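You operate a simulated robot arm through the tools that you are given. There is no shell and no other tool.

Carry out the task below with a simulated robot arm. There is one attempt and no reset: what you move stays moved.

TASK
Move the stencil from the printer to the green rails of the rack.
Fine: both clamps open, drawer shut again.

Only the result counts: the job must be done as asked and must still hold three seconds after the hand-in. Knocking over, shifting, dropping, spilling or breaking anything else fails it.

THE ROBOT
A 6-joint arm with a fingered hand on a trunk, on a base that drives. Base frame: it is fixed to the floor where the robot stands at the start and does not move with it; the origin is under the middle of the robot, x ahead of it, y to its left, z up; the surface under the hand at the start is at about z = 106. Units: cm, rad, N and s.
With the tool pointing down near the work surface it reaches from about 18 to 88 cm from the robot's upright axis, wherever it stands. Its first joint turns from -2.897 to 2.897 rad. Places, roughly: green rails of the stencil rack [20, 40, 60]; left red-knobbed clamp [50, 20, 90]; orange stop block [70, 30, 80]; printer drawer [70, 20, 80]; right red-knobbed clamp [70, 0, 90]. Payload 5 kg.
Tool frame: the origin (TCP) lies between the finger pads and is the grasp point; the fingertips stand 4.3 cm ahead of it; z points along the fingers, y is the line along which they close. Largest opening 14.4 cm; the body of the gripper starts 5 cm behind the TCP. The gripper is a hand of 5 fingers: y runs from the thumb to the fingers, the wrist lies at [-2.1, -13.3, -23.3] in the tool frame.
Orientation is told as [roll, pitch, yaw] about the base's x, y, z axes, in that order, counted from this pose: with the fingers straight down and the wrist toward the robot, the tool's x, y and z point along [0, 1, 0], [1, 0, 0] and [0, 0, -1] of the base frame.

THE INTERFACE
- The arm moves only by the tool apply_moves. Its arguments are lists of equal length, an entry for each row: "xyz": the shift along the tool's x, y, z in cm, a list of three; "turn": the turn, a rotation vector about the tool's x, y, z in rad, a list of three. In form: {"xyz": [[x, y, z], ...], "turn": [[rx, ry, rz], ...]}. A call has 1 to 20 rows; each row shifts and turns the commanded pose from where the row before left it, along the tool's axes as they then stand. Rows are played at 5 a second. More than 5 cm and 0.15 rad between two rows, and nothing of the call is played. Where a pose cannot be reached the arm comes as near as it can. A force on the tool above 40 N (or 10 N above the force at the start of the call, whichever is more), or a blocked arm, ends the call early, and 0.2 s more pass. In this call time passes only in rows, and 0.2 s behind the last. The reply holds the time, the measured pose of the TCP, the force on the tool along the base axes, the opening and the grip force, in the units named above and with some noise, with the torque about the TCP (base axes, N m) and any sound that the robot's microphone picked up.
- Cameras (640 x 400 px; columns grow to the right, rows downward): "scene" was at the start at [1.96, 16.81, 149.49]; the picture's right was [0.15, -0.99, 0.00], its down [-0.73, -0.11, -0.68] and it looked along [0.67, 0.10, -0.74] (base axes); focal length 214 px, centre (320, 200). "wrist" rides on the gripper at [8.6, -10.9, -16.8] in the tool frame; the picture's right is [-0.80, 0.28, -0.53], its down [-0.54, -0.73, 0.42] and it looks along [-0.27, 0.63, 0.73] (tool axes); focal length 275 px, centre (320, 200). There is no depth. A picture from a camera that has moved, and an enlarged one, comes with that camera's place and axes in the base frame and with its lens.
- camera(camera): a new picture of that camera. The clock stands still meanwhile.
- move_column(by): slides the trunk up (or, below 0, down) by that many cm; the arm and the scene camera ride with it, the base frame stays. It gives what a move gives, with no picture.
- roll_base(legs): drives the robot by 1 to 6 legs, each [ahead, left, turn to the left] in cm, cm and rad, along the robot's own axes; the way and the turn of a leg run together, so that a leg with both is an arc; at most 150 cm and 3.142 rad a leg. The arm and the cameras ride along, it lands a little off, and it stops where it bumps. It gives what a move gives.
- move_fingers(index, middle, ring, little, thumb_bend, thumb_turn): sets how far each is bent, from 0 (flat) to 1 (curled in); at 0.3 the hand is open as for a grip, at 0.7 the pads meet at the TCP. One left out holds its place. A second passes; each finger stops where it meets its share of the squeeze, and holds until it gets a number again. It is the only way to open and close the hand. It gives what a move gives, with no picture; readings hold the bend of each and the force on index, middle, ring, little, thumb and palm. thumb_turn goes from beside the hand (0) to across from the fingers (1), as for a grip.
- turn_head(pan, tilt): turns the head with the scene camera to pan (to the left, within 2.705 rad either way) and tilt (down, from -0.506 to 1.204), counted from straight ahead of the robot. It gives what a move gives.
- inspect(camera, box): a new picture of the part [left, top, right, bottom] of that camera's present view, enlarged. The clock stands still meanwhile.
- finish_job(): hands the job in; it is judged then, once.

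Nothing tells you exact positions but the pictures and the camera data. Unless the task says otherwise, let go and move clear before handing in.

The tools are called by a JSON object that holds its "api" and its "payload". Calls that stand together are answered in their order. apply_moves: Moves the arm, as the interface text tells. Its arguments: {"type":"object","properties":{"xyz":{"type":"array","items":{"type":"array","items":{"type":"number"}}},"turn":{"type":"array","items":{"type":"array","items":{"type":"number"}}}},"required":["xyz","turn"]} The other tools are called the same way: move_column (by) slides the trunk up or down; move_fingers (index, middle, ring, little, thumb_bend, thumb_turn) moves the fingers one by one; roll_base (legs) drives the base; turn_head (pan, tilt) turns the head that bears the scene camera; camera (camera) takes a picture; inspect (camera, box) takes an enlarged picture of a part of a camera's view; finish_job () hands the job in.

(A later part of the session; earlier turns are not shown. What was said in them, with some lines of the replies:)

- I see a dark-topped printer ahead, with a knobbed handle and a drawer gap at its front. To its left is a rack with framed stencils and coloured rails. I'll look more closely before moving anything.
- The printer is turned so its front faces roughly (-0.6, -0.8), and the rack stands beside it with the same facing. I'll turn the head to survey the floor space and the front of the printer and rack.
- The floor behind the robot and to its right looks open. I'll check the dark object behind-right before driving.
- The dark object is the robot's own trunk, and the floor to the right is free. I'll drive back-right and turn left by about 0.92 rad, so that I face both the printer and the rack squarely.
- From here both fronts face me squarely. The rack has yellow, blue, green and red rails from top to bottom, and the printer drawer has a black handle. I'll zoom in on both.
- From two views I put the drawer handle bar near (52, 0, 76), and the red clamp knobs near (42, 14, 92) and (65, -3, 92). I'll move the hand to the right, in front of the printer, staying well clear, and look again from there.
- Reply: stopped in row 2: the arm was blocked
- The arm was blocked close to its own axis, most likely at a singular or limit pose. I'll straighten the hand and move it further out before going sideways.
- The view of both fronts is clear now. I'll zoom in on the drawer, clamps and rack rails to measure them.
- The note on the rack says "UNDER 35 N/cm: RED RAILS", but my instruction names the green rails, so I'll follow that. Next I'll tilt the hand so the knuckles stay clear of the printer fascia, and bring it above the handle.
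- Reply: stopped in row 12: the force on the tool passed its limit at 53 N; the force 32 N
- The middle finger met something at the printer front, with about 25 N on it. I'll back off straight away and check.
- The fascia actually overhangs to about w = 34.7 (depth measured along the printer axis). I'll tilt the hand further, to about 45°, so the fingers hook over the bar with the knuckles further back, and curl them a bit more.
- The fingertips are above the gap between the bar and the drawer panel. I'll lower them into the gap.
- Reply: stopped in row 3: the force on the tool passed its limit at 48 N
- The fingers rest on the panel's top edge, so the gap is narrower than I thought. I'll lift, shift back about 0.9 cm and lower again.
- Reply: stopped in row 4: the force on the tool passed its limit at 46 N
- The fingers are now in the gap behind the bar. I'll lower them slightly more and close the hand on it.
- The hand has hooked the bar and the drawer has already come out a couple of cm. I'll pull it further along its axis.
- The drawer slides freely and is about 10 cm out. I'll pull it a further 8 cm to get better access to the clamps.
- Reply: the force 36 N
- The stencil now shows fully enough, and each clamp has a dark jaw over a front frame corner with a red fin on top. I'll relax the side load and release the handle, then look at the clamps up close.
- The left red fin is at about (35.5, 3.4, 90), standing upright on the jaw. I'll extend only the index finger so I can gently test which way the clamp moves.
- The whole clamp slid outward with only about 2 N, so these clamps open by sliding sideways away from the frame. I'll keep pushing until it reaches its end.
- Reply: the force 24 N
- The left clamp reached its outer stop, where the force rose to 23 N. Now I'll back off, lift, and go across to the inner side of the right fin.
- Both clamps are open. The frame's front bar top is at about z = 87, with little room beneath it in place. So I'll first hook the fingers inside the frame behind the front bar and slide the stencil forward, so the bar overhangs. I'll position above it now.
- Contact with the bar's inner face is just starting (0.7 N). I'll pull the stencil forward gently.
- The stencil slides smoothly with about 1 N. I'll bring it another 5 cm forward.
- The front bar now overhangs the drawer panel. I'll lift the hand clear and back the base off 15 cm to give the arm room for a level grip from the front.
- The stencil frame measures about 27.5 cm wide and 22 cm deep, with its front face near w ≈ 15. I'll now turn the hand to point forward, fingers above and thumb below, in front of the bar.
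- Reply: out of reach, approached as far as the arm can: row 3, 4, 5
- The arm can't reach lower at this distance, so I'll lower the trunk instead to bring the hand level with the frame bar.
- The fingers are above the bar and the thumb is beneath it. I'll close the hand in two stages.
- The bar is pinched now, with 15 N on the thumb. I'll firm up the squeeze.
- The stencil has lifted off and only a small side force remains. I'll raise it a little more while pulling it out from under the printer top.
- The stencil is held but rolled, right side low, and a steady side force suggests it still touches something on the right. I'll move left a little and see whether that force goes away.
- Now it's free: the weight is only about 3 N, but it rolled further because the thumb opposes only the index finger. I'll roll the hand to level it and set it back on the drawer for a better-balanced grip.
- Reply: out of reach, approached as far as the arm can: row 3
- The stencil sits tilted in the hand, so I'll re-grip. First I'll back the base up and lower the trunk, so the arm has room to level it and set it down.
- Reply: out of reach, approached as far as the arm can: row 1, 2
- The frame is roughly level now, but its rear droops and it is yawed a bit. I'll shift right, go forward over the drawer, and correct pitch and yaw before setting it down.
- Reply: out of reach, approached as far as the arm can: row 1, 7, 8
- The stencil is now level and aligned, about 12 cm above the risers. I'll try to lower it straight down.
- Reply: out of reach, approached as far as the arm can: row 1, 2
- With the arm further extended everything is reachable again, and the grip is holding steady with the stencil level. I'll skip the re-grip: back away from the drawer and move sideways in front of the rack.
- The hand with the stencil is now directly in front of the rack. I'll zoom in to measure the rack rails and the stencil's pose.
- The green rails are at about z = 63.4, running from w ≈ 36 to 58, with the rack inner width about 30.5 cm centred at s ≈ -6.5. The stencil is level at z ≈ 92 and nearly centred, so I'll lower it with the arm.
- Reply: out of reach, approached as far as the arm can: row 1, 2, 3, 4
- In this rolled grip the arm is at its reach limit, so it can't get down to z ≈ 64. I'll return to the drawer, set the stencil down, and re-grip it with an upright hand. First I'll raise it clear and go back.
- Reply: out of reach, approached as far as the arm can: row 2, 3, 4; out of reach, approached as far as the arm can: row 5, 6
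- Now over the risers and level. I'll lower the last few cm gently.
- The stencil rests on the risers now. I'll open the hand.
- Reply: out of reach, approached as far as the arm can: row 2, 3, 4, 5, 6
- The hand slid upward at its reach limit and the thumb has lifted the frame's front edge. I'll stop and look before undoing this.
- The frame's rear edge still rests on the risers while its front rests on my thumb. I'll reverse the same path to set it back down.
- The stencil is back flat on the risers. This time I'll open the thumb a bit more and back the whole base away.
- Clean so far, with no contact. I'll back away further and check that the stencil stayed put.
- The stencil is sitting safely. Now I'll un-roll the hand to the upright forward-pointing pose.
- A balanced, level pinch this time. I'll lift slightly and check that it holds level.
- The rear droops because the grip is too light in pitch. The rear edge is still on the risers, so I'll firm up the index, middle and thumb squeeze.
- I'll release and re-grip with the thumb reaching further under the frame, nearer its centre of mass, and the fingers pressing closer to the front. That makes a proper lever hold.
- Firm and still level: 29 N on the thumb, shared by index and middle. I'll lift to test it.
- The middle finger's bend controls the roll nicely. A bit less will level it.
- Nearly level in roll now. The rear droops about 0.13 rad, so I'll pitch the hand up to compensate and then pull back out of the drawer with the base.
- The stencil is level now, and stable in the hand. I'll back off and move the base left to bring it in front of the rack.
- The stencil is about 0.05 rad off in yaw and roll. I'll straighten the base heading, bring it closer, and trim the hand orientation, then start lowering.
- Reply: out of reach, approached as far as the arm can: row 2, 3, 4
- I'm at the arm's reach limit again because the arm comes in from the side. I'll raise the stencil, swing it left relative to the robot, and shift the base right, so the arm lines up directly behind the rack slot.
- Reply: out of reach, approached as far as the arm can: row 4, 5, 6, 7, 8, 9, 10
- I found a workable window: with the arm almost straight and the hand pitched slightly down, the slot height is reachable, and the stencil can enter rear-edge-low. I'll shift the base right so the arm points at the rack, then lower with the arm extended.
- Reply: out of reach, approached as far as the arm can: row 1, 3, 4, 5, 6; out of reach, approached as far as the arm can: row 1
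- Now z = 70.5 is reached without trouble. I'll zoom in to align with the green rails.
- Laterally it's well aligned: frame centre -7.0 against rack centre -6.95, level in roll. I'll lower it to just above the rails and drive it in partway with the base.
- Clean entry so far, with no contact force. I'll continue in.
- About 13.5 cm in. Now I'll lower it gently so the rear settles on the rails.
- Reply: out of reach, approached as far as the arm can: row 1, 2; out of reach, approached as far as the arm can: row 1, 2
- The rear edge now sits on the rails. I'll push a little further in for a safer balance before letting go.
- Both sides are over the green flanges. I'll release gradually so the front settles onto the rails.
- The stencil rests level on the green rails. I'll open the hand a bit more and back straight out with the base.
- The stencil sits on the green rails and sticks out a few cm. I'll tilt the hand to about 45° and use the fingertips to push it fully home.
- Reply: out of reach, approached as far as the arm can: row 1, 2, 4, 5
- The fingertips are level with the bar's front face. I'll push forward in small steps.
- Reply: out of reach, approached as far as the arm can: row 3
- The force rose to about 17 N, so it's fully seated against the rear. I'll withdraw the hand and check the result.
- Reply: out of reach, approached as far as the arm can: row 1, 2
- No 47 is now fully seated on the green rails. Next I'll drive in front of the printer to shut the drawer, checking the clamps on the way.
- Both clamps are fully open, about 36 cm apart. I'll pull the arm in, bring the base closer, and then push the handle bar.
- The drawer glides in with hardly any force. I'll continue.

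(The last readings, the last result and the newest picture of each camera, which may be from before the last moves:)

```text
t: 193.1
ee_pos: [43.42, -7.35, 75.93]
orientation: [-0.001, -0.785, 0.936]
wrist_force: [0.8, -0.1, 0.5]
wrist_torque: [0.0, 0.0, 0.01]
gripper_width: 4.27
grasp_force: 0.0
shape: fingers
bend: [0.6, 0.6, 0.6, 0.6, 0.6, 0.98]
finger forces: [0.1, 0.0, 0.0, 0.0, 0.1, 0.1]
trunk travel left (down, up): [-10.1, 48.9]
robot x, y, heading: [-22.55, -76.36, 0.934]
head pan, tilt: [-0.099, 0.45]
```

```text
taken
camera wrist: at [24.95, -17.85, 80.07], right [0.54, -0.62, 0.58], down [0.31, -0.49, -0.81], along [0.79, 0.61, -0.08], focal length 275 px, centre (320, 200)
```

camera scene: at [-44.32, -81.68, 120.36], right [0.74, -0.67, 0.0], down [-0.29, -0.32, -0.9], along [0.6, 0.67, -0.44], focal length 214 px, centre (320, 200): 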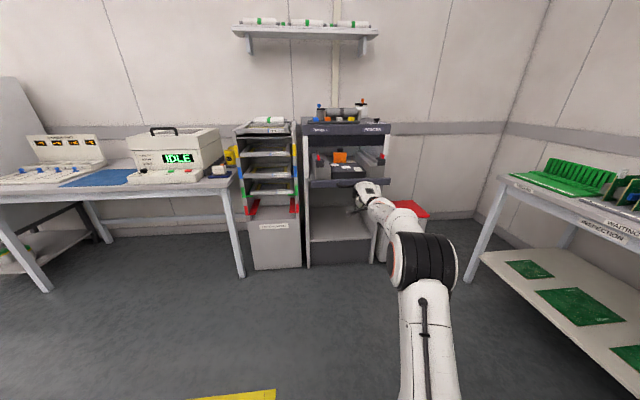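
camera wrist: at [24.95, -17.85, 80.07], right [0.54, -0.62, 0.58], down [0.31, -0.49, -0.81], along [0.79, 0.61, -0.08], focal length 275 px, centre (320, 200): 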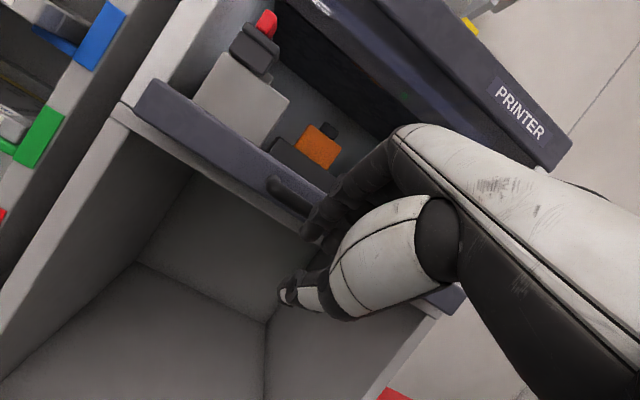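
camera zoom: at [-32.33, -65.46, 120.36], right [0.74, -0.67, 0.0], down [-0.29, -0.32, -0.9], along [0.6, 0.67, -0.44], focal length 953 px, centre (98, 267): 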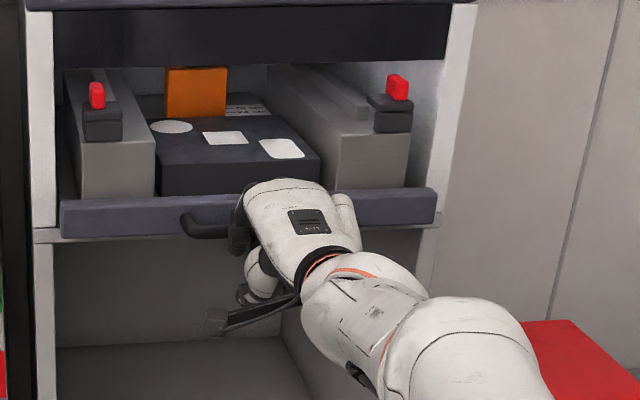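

{"api": "apply_moves", "payload": {"xyz": [[0, 0.71, 0.71], [0, 0.71, 0.71], [0, 0.71, 0.71], [0, 0.71, 0.71], [0, 0.5, 0.5]], "turn": [[0, 0, 0], [0, 0, 0], [0, 0, 0], [0, 0, 0], [0, 0, 0]]}}

{"api": "inspect", "payload": {"camera": "scene", "box": [310, 140, 430, 230]}}

{"api": "camera", "payload": {"camera": "wrist"}}

```text
t: 194.3
ee_pos: [46.19, -3.71, 76.27]
orientation: [-0.001, -0.788, 0.934]
wrist_force: [-12.5, -14.1, 6.8]
wrist_torque: [0.24, -0.35, -0.23]
gripper_width: 3.9
grasp_force: 10.0
shape: fingers
bend: [0.62, 0.63, 0.61, 0.6, 0.6, 0.98]
finger forces: [3.4, 13.7, 2.9, 0.0, 0.0, 0.0]
trunk travel left (down, up): [-10.1, 48.9]
robot x, y, heading: [-22.72, -76.48, 0.932]
head pan, tilt: [-0.099, 0.45]
```

```text
4.44 times, centred on (370, 185) of scene
camera zoom: at [-32.47, -65.62, 120.38], right [0.74, -0.67, 0.0], down [-0.29, -0.32, -0.9], along [0.6, 0.67, -0.43], focal length 953 px, centre (98, 267)
```

zoom: 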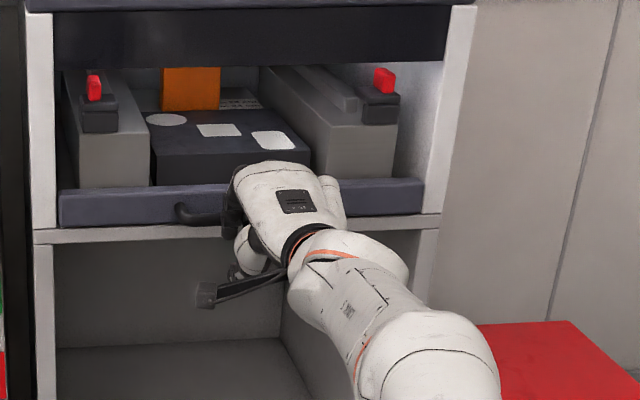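

```text
taken
camera wrist: at [27.68, -14.24, 80.41], right [0.53, -0.62, 0.58], down [0.31, -0.49, -0.81], along [0.79, 0.61, -0.07], focal length 275 px, centre (320, 200)
```

wrist: 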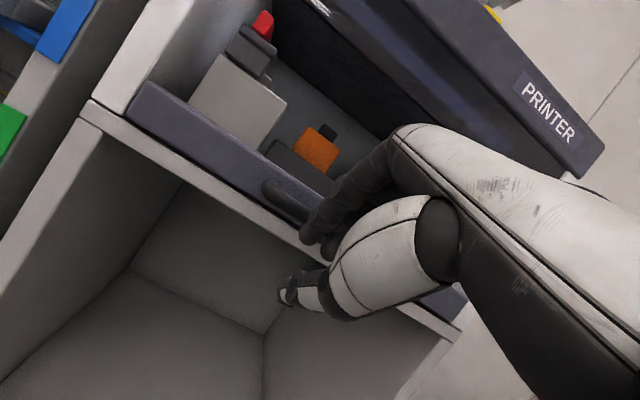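

The force is rising. I'll press a bit more to see whether that's the end of travel or something in the way.

{"api": "apply_moves", "payload": {"xyz": [[0, 0.35, 0.35], [0, 0.35, 0.35]], "turn": [[0, 0, 0], [0, 0, 0]]}}

{"api": "inspect", "payload": {"camera": "scene", "box": [310, 140, 430, 230]}}

{"api": "inspect", "payload": {"camera": "wrist", "box": [80, 0, 400, 260]}}

```text
t: 194.8
ee_pos: [46.42, -3.25, 76.61]
orientation: [0.002, -0.795, 0.932]
wrist_force: [-19.6, -22.3, 5.3]
wrist_torque: [0.1, -0.23, -0.41]
gripper_width: 3.28
grasp_force: 16.7
shape: fingers
bend: [0.66, 0.65, 0.64, 0.6, 0.6, 0.98]
finger forces: [6.4, 19.6, 6.4, 0.1, 0.1, 0.1]
trunk travel left (down, up): [-10.1, 48.9]
robot x, y, heading: [-22.84, -77.11, 0.939]
head pan, tilt: [-0.099, 0.45]
stopped in row 2: the force on the tool passed its limit at 43 N (the readings are from after the stop); the commanded pose is now the measured one
```

```text
4.44 times, centred on (370, 185) of scene
camera zoom: at [-32.55, -65.71, 120.36], right [0.74, -0.67, 0.0], down [-0.29, -0.32, -0.9], along [0.61, 0.67, -0.43], focal length 953 px, centre (98, 267)
```

zoom: 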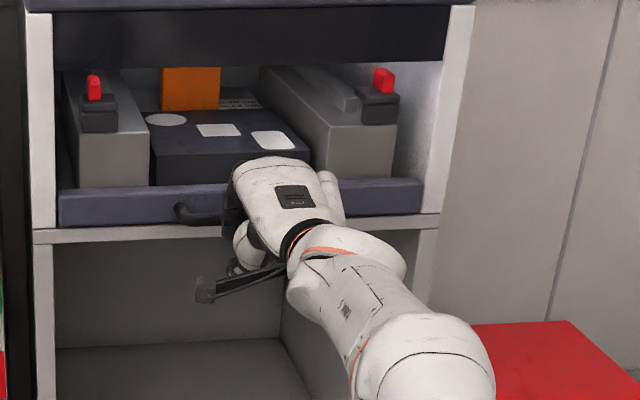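

```text
1.54 times, centred on (240, 130) of wrist
camera zoom: at [28.02, -13.85, 80.64], right [0.53, -0.62, 0.58], down [0.31, -0.49, -0.81], along [0.79, 0.61, -0.07], focal length 424 px, centre (443, 308)
```

zoom: 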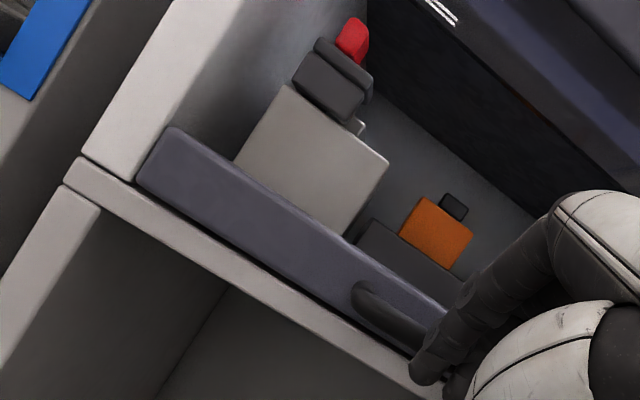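

It didn't move at 43 N. The panel is flush and the clamps are inside the opening, so the drawer is at its closed stop. I'll withdraw straight back and check that it stays shut.

{"api": "apply_moves", "payload": {"xyz": [[0, -0.71, -0.71], [0, -1.41, -1.41], [0, -2.1, -2.1], [0, -2.1, -2.1], [0, -2.1, -2.1], [0, -2.1, -2.1]], "turn": [[0, 0, 0], [0, 0, 0], [0, 0, 0], [0, 0, 0], [0, 0, 0], [0, 0, 0]]}}

{"api": "roll_base", "payload": {"legs": [[-12, 0, 0]]}}

{"api": "inspect", "payload": {"camera": "scene", "box": [310, 110, 430, 220]}}

{"api": "camera", "payload": {"camera": "wrist"}}

```text
t: 196.2
ee_pos: [37.89, -14.98, 76.19]
orientation: [0.002, -0.79, 0.932]
wrist_force: [0.7, 0.5, -1.1]
wrist_torque: [0.0, 0.0, -0.03]
gripper_width: 4.24
grasp_force: 0.0
shape: fingers
bend: [0.6, 0.6, 0.6, 0.6, 0.6, 0.98]
finger forces: [0.1, 0.0, 0.1, 0.0, 0.0, 0.0]
trunk travel left (down, up): [-10.1, 48.9]
robot x, y, heading: [-22.13, -76.76, 0.937]
head pan, tilt: [-0.099, 0.45]
```

```text
t: 197.5
ee_pos: [30.7, -24.64, 76.18]
orientation: [0.003, -0.789, 0.933]
wrist_force: [-0.9, 0.3, 0.1]
wrist_torque: [0.0, -0.03, -0.03]
gripper_width: 4.25
grasp_force: 0.0
shape: fingers
bend: [0.6, 0.6, 0.6, 0.6, 0.6, 0.98]
finger forces: [0.1, 0.1, 0.0, 0.0, 0.0, 0.0]
trunk travel left (down, up): [-10.1, 48.9]
robot x, y, heading: [-29.76, -86.37, 0.935]
head pan, tilt: [-0.099, 0.45]
```

```text
3.64 times, centred on (370, 165) of scene
camera zoom: at [-39.47, -75.12, 120.36], right [0.74, -0.67, 0.0], down [-0.29, -0.32, -0.9], along [0.6, 0.67, -0.44], focal length 780 px, centre (138, 327)
```

zoom: 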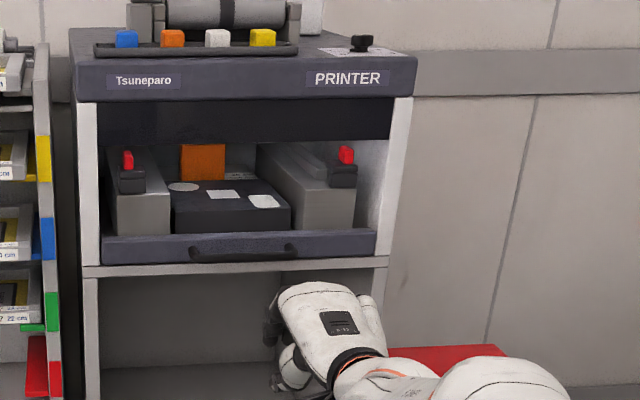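

```text
taken
camera wrist: at [12.31, -35.13, 80.32], right [0.53, -0.62, 0.58], down [0.31, -0.49, -0.81], along [0.79, 0.61, -0.07], focal length 275 px, centre (320, 200)
```

wrist: 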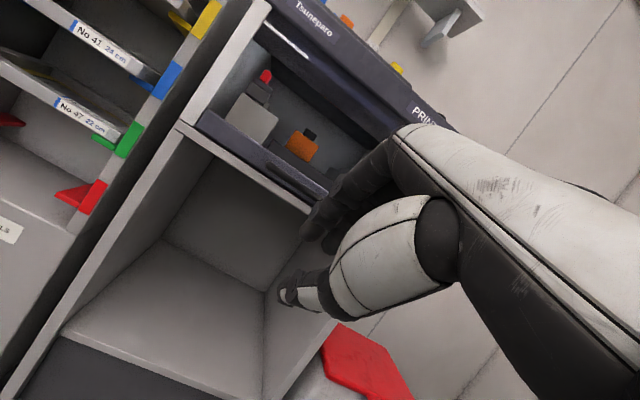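

{"api": "inspect", "payload": {"camera": "scene", "box": [325, 160, 385, 195]}}

{"api": "inspect", "payload": {"camera": "scene", "box": [385, 155, 445, 190]}}

{"api": "inspect", "payload": {"camera": "wrist", "box": [160, 60, 360, 240]}}

```text
10.67 times, centred on (355, 178) of scene
camera zoom: at [-39.47, -75.12, 120.36], right [0.74, -0.67, 0.0], down [-0.29, -0.32, -0.9], along [0.6, 0.67, -0.44], focal length 2288 px, centre (-53, 440)
```

zoom: 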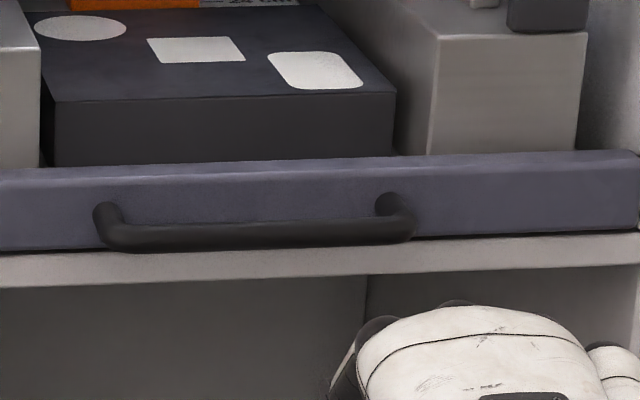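

```text
10.67 times, centred on (415, 172) of scene
camera zoom: at [-39.47, -75.12, 120.36], right [0.74, -0.67, 0.0], down [-0.29, -0.32, -0.9], along [0.6, 0.67, -0.44], focal length 2288 px, centre (-693, 493)
```

zoom: 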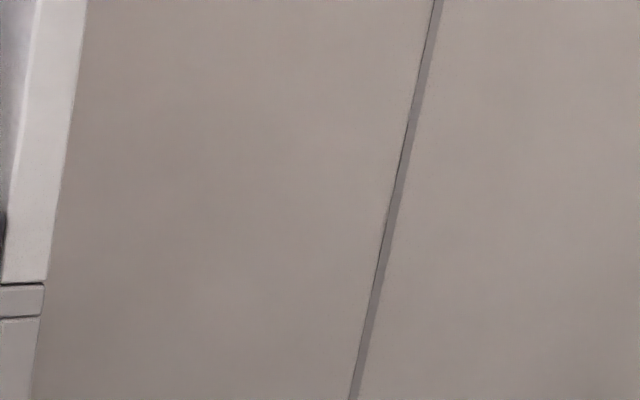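

```text
2.22 times, centred on (260, 150) of wrist
camera zoom: at [12.31, -35.13, 80.32], right [0.53, -0.62, 0.58], down [0.31, -0.49, -0.81], along [0.79, 0.61, -0.07], focal length 612 px, centre (453, 311)
```

zoom: 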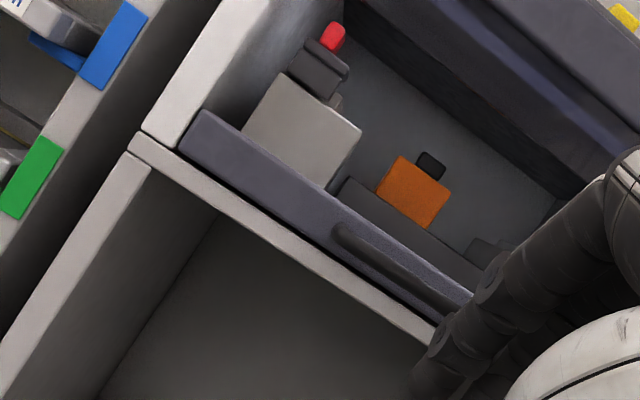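

It looks shut and stayed put. For certainty I'll raise the camera and measure the handle position again, to compare with the value at the start.

{"api": "move_column", "payload": {"by": 32}}

{"api": "turn_head", "payload": {"pan": -0.1, "tilt": 0.62}}

{"api": "camera", "payload": {"camera": "scene"}}

{"api": "inspect", "payload": {"camera": "scene", "box": [320, 150, 420, 220]}}

```text
t: 200.7
ee_pos: [30.8, -24.66, 108.15]
orientation: [0.002, -0.79, 0.933]
wrist_force: [-0.1, -0.4, -0.1]
wrist_torque: [0.03, 0.04, 0.01]
gripper_width: 4.26
grasp_force: 0.0
shape: fingers
bend: [0.6, 0.6, 0.6, 0.6, 0.6, 0.98]
finger forces: [0.0, 0.1, 0.0, 0.1, 0.0, 0.0]
trunk travel left (down, up): [-42.1, 16.9]
robot x, y, heading: [-29.64, -86.62, 0.937]
head pan, tilt: [-0.099, 0.45]
```

```text
t: 201.4
ee_pos: [30.74, -24.74, 108.16]
orientation: [0.002, -0.79, 0.934]
wrist_force: [0.3, 0.4, 0.7]
wrist_torque: [0.02, 0.02, -0.02]
gripper_width: 4.26
grasp_force: 0.0
shape: fingers
bend: [0.6, 0.6, 0.6, 0.6, 0.6, 0.98]
finger forces: [0.1, 0.0, 0.0, 0.1, 0.1, 0.0]
trunk travel left (down, up): [-42.1, 16.9]
robot x, y, heading: [-29.66, -86.38, 0.935]
head pan, tilt: [-0.099, 0.62]
```

```text
taken
camera scene: at [-39.75, -75.42, 150.84], right [0.74, -0.67, 0.0], down [-0.39, -0.43, -0.81], along [0.55, 0.6, -0.58], focal length 214 px, centre (320, 200)
```

scene: 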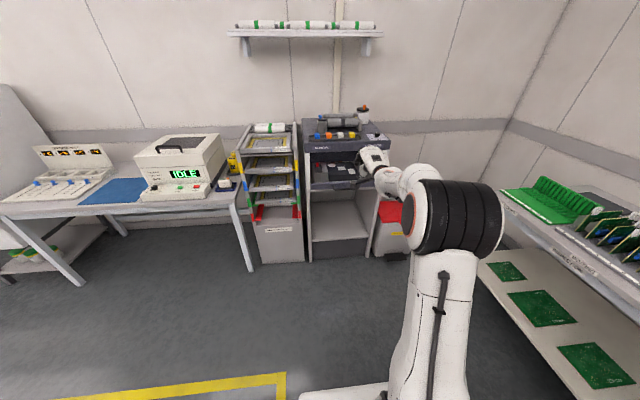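

```text
5.71 times, centred on (370, 185) of scene
camera zoom: at [-39.75, -75.42, 150.84], right [0.74, -0.67, 0.0], down [-0.39, -0.43, -0.81], along [0.55, 0.6, -0.58], focal length 1226 px, centre (34, 286)
```

zoom: 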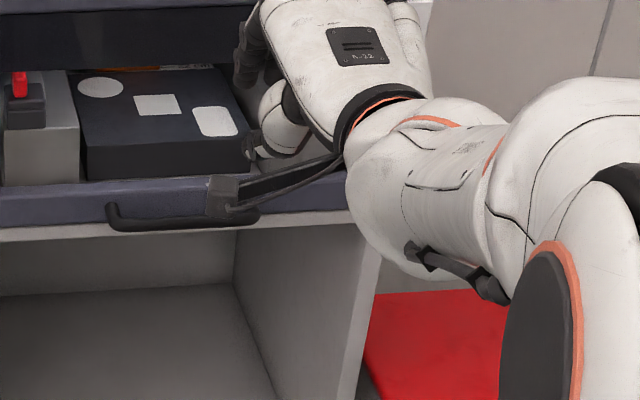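

The handle measures w ≈ 31.8 and z ≈ 76.6, the same as at the start, so the drawer is fully shut. One last look at the rack, the clamps and the surroundings.

{"api": "inspect", "payload": {"camera": "scene", "box": [230, 110, 320, 240]}}

{"api": "inspect", "payload": {"camera": "scene", "box": [295, 95, 405, 200]}}

{"api": "inspect", "payload": {"camera": "scene", "box": [130, 120, 260, 220]}}

```text
3.08 times, centred on (275, 175) of scene
camera zoom: at [-39.75, -75.42, 150.84], right [0.74, -0.67, 0.0], down [-0.39, -0.43, -0.81], along [0.55, 0.6, -0.58], focal length 660 px, centre (458, 277)
```

zoom: 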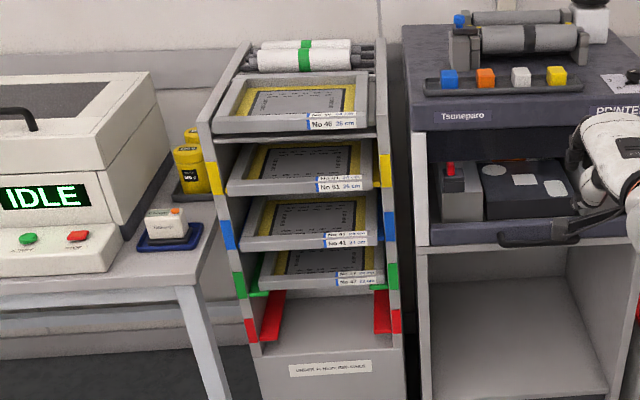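

```text
3.81 times, centred on (350, 148) of scene
camera zoom: at [-39.75, -75.42, 150.84], right [0.74, -0.67, 0.0], down [-0.39, -0.43, -0.81], along [0.55, 0.6, -0.58], focal length 817 px, centre (206, 400)
```

zoom: 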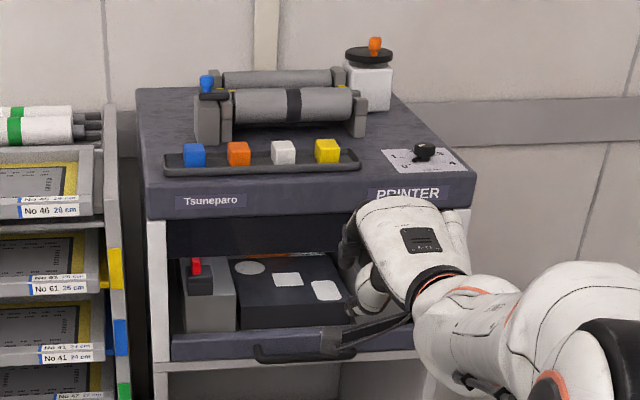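

```text
4.00 times, centred on (195, 170) of scene
camera zoom: at [-39.75, -75.42, 150.84], right [0.74, -0.67, 0.0], down [-0.39, -0.43, -0.81], along [0.55, 0.6, -0.58], focal length 858 px, centre (820, 320)
```

zoom: 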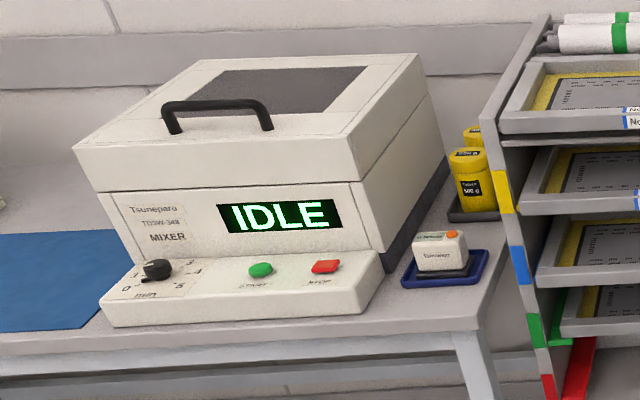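

Everything looks in order: stencil No 47 is seated on the green rails, both clamps are open, the drawer is shut, nothing else appears moved, and the hand is clear. I'm handing the job in.

{"api": "finish_job", "payload": {}}

```text
The job is handed in.
```

The job is handed in, and everything you asked for looked right in the last pictures:

- **Stencil:** No 47 (22 cm) is fully pushed in and level on the rack's green rails.
- **Clamps:** both are slid outward to their stops, so they are open.
- **Drawer:** it is shut. The handle measures within about 0.3 cm of where it started.

On the way, the first grips let the stencil tilt. I set it back on the drawer and re-gripped before carrying it over. I saw no sign that anything else was moved, and the hand is clear of everything.

**Rack note:** a label on the rack says "UNDER 35 N/cm: RED RAILS". I used the green rails as you said and did not check this stencil's tension.
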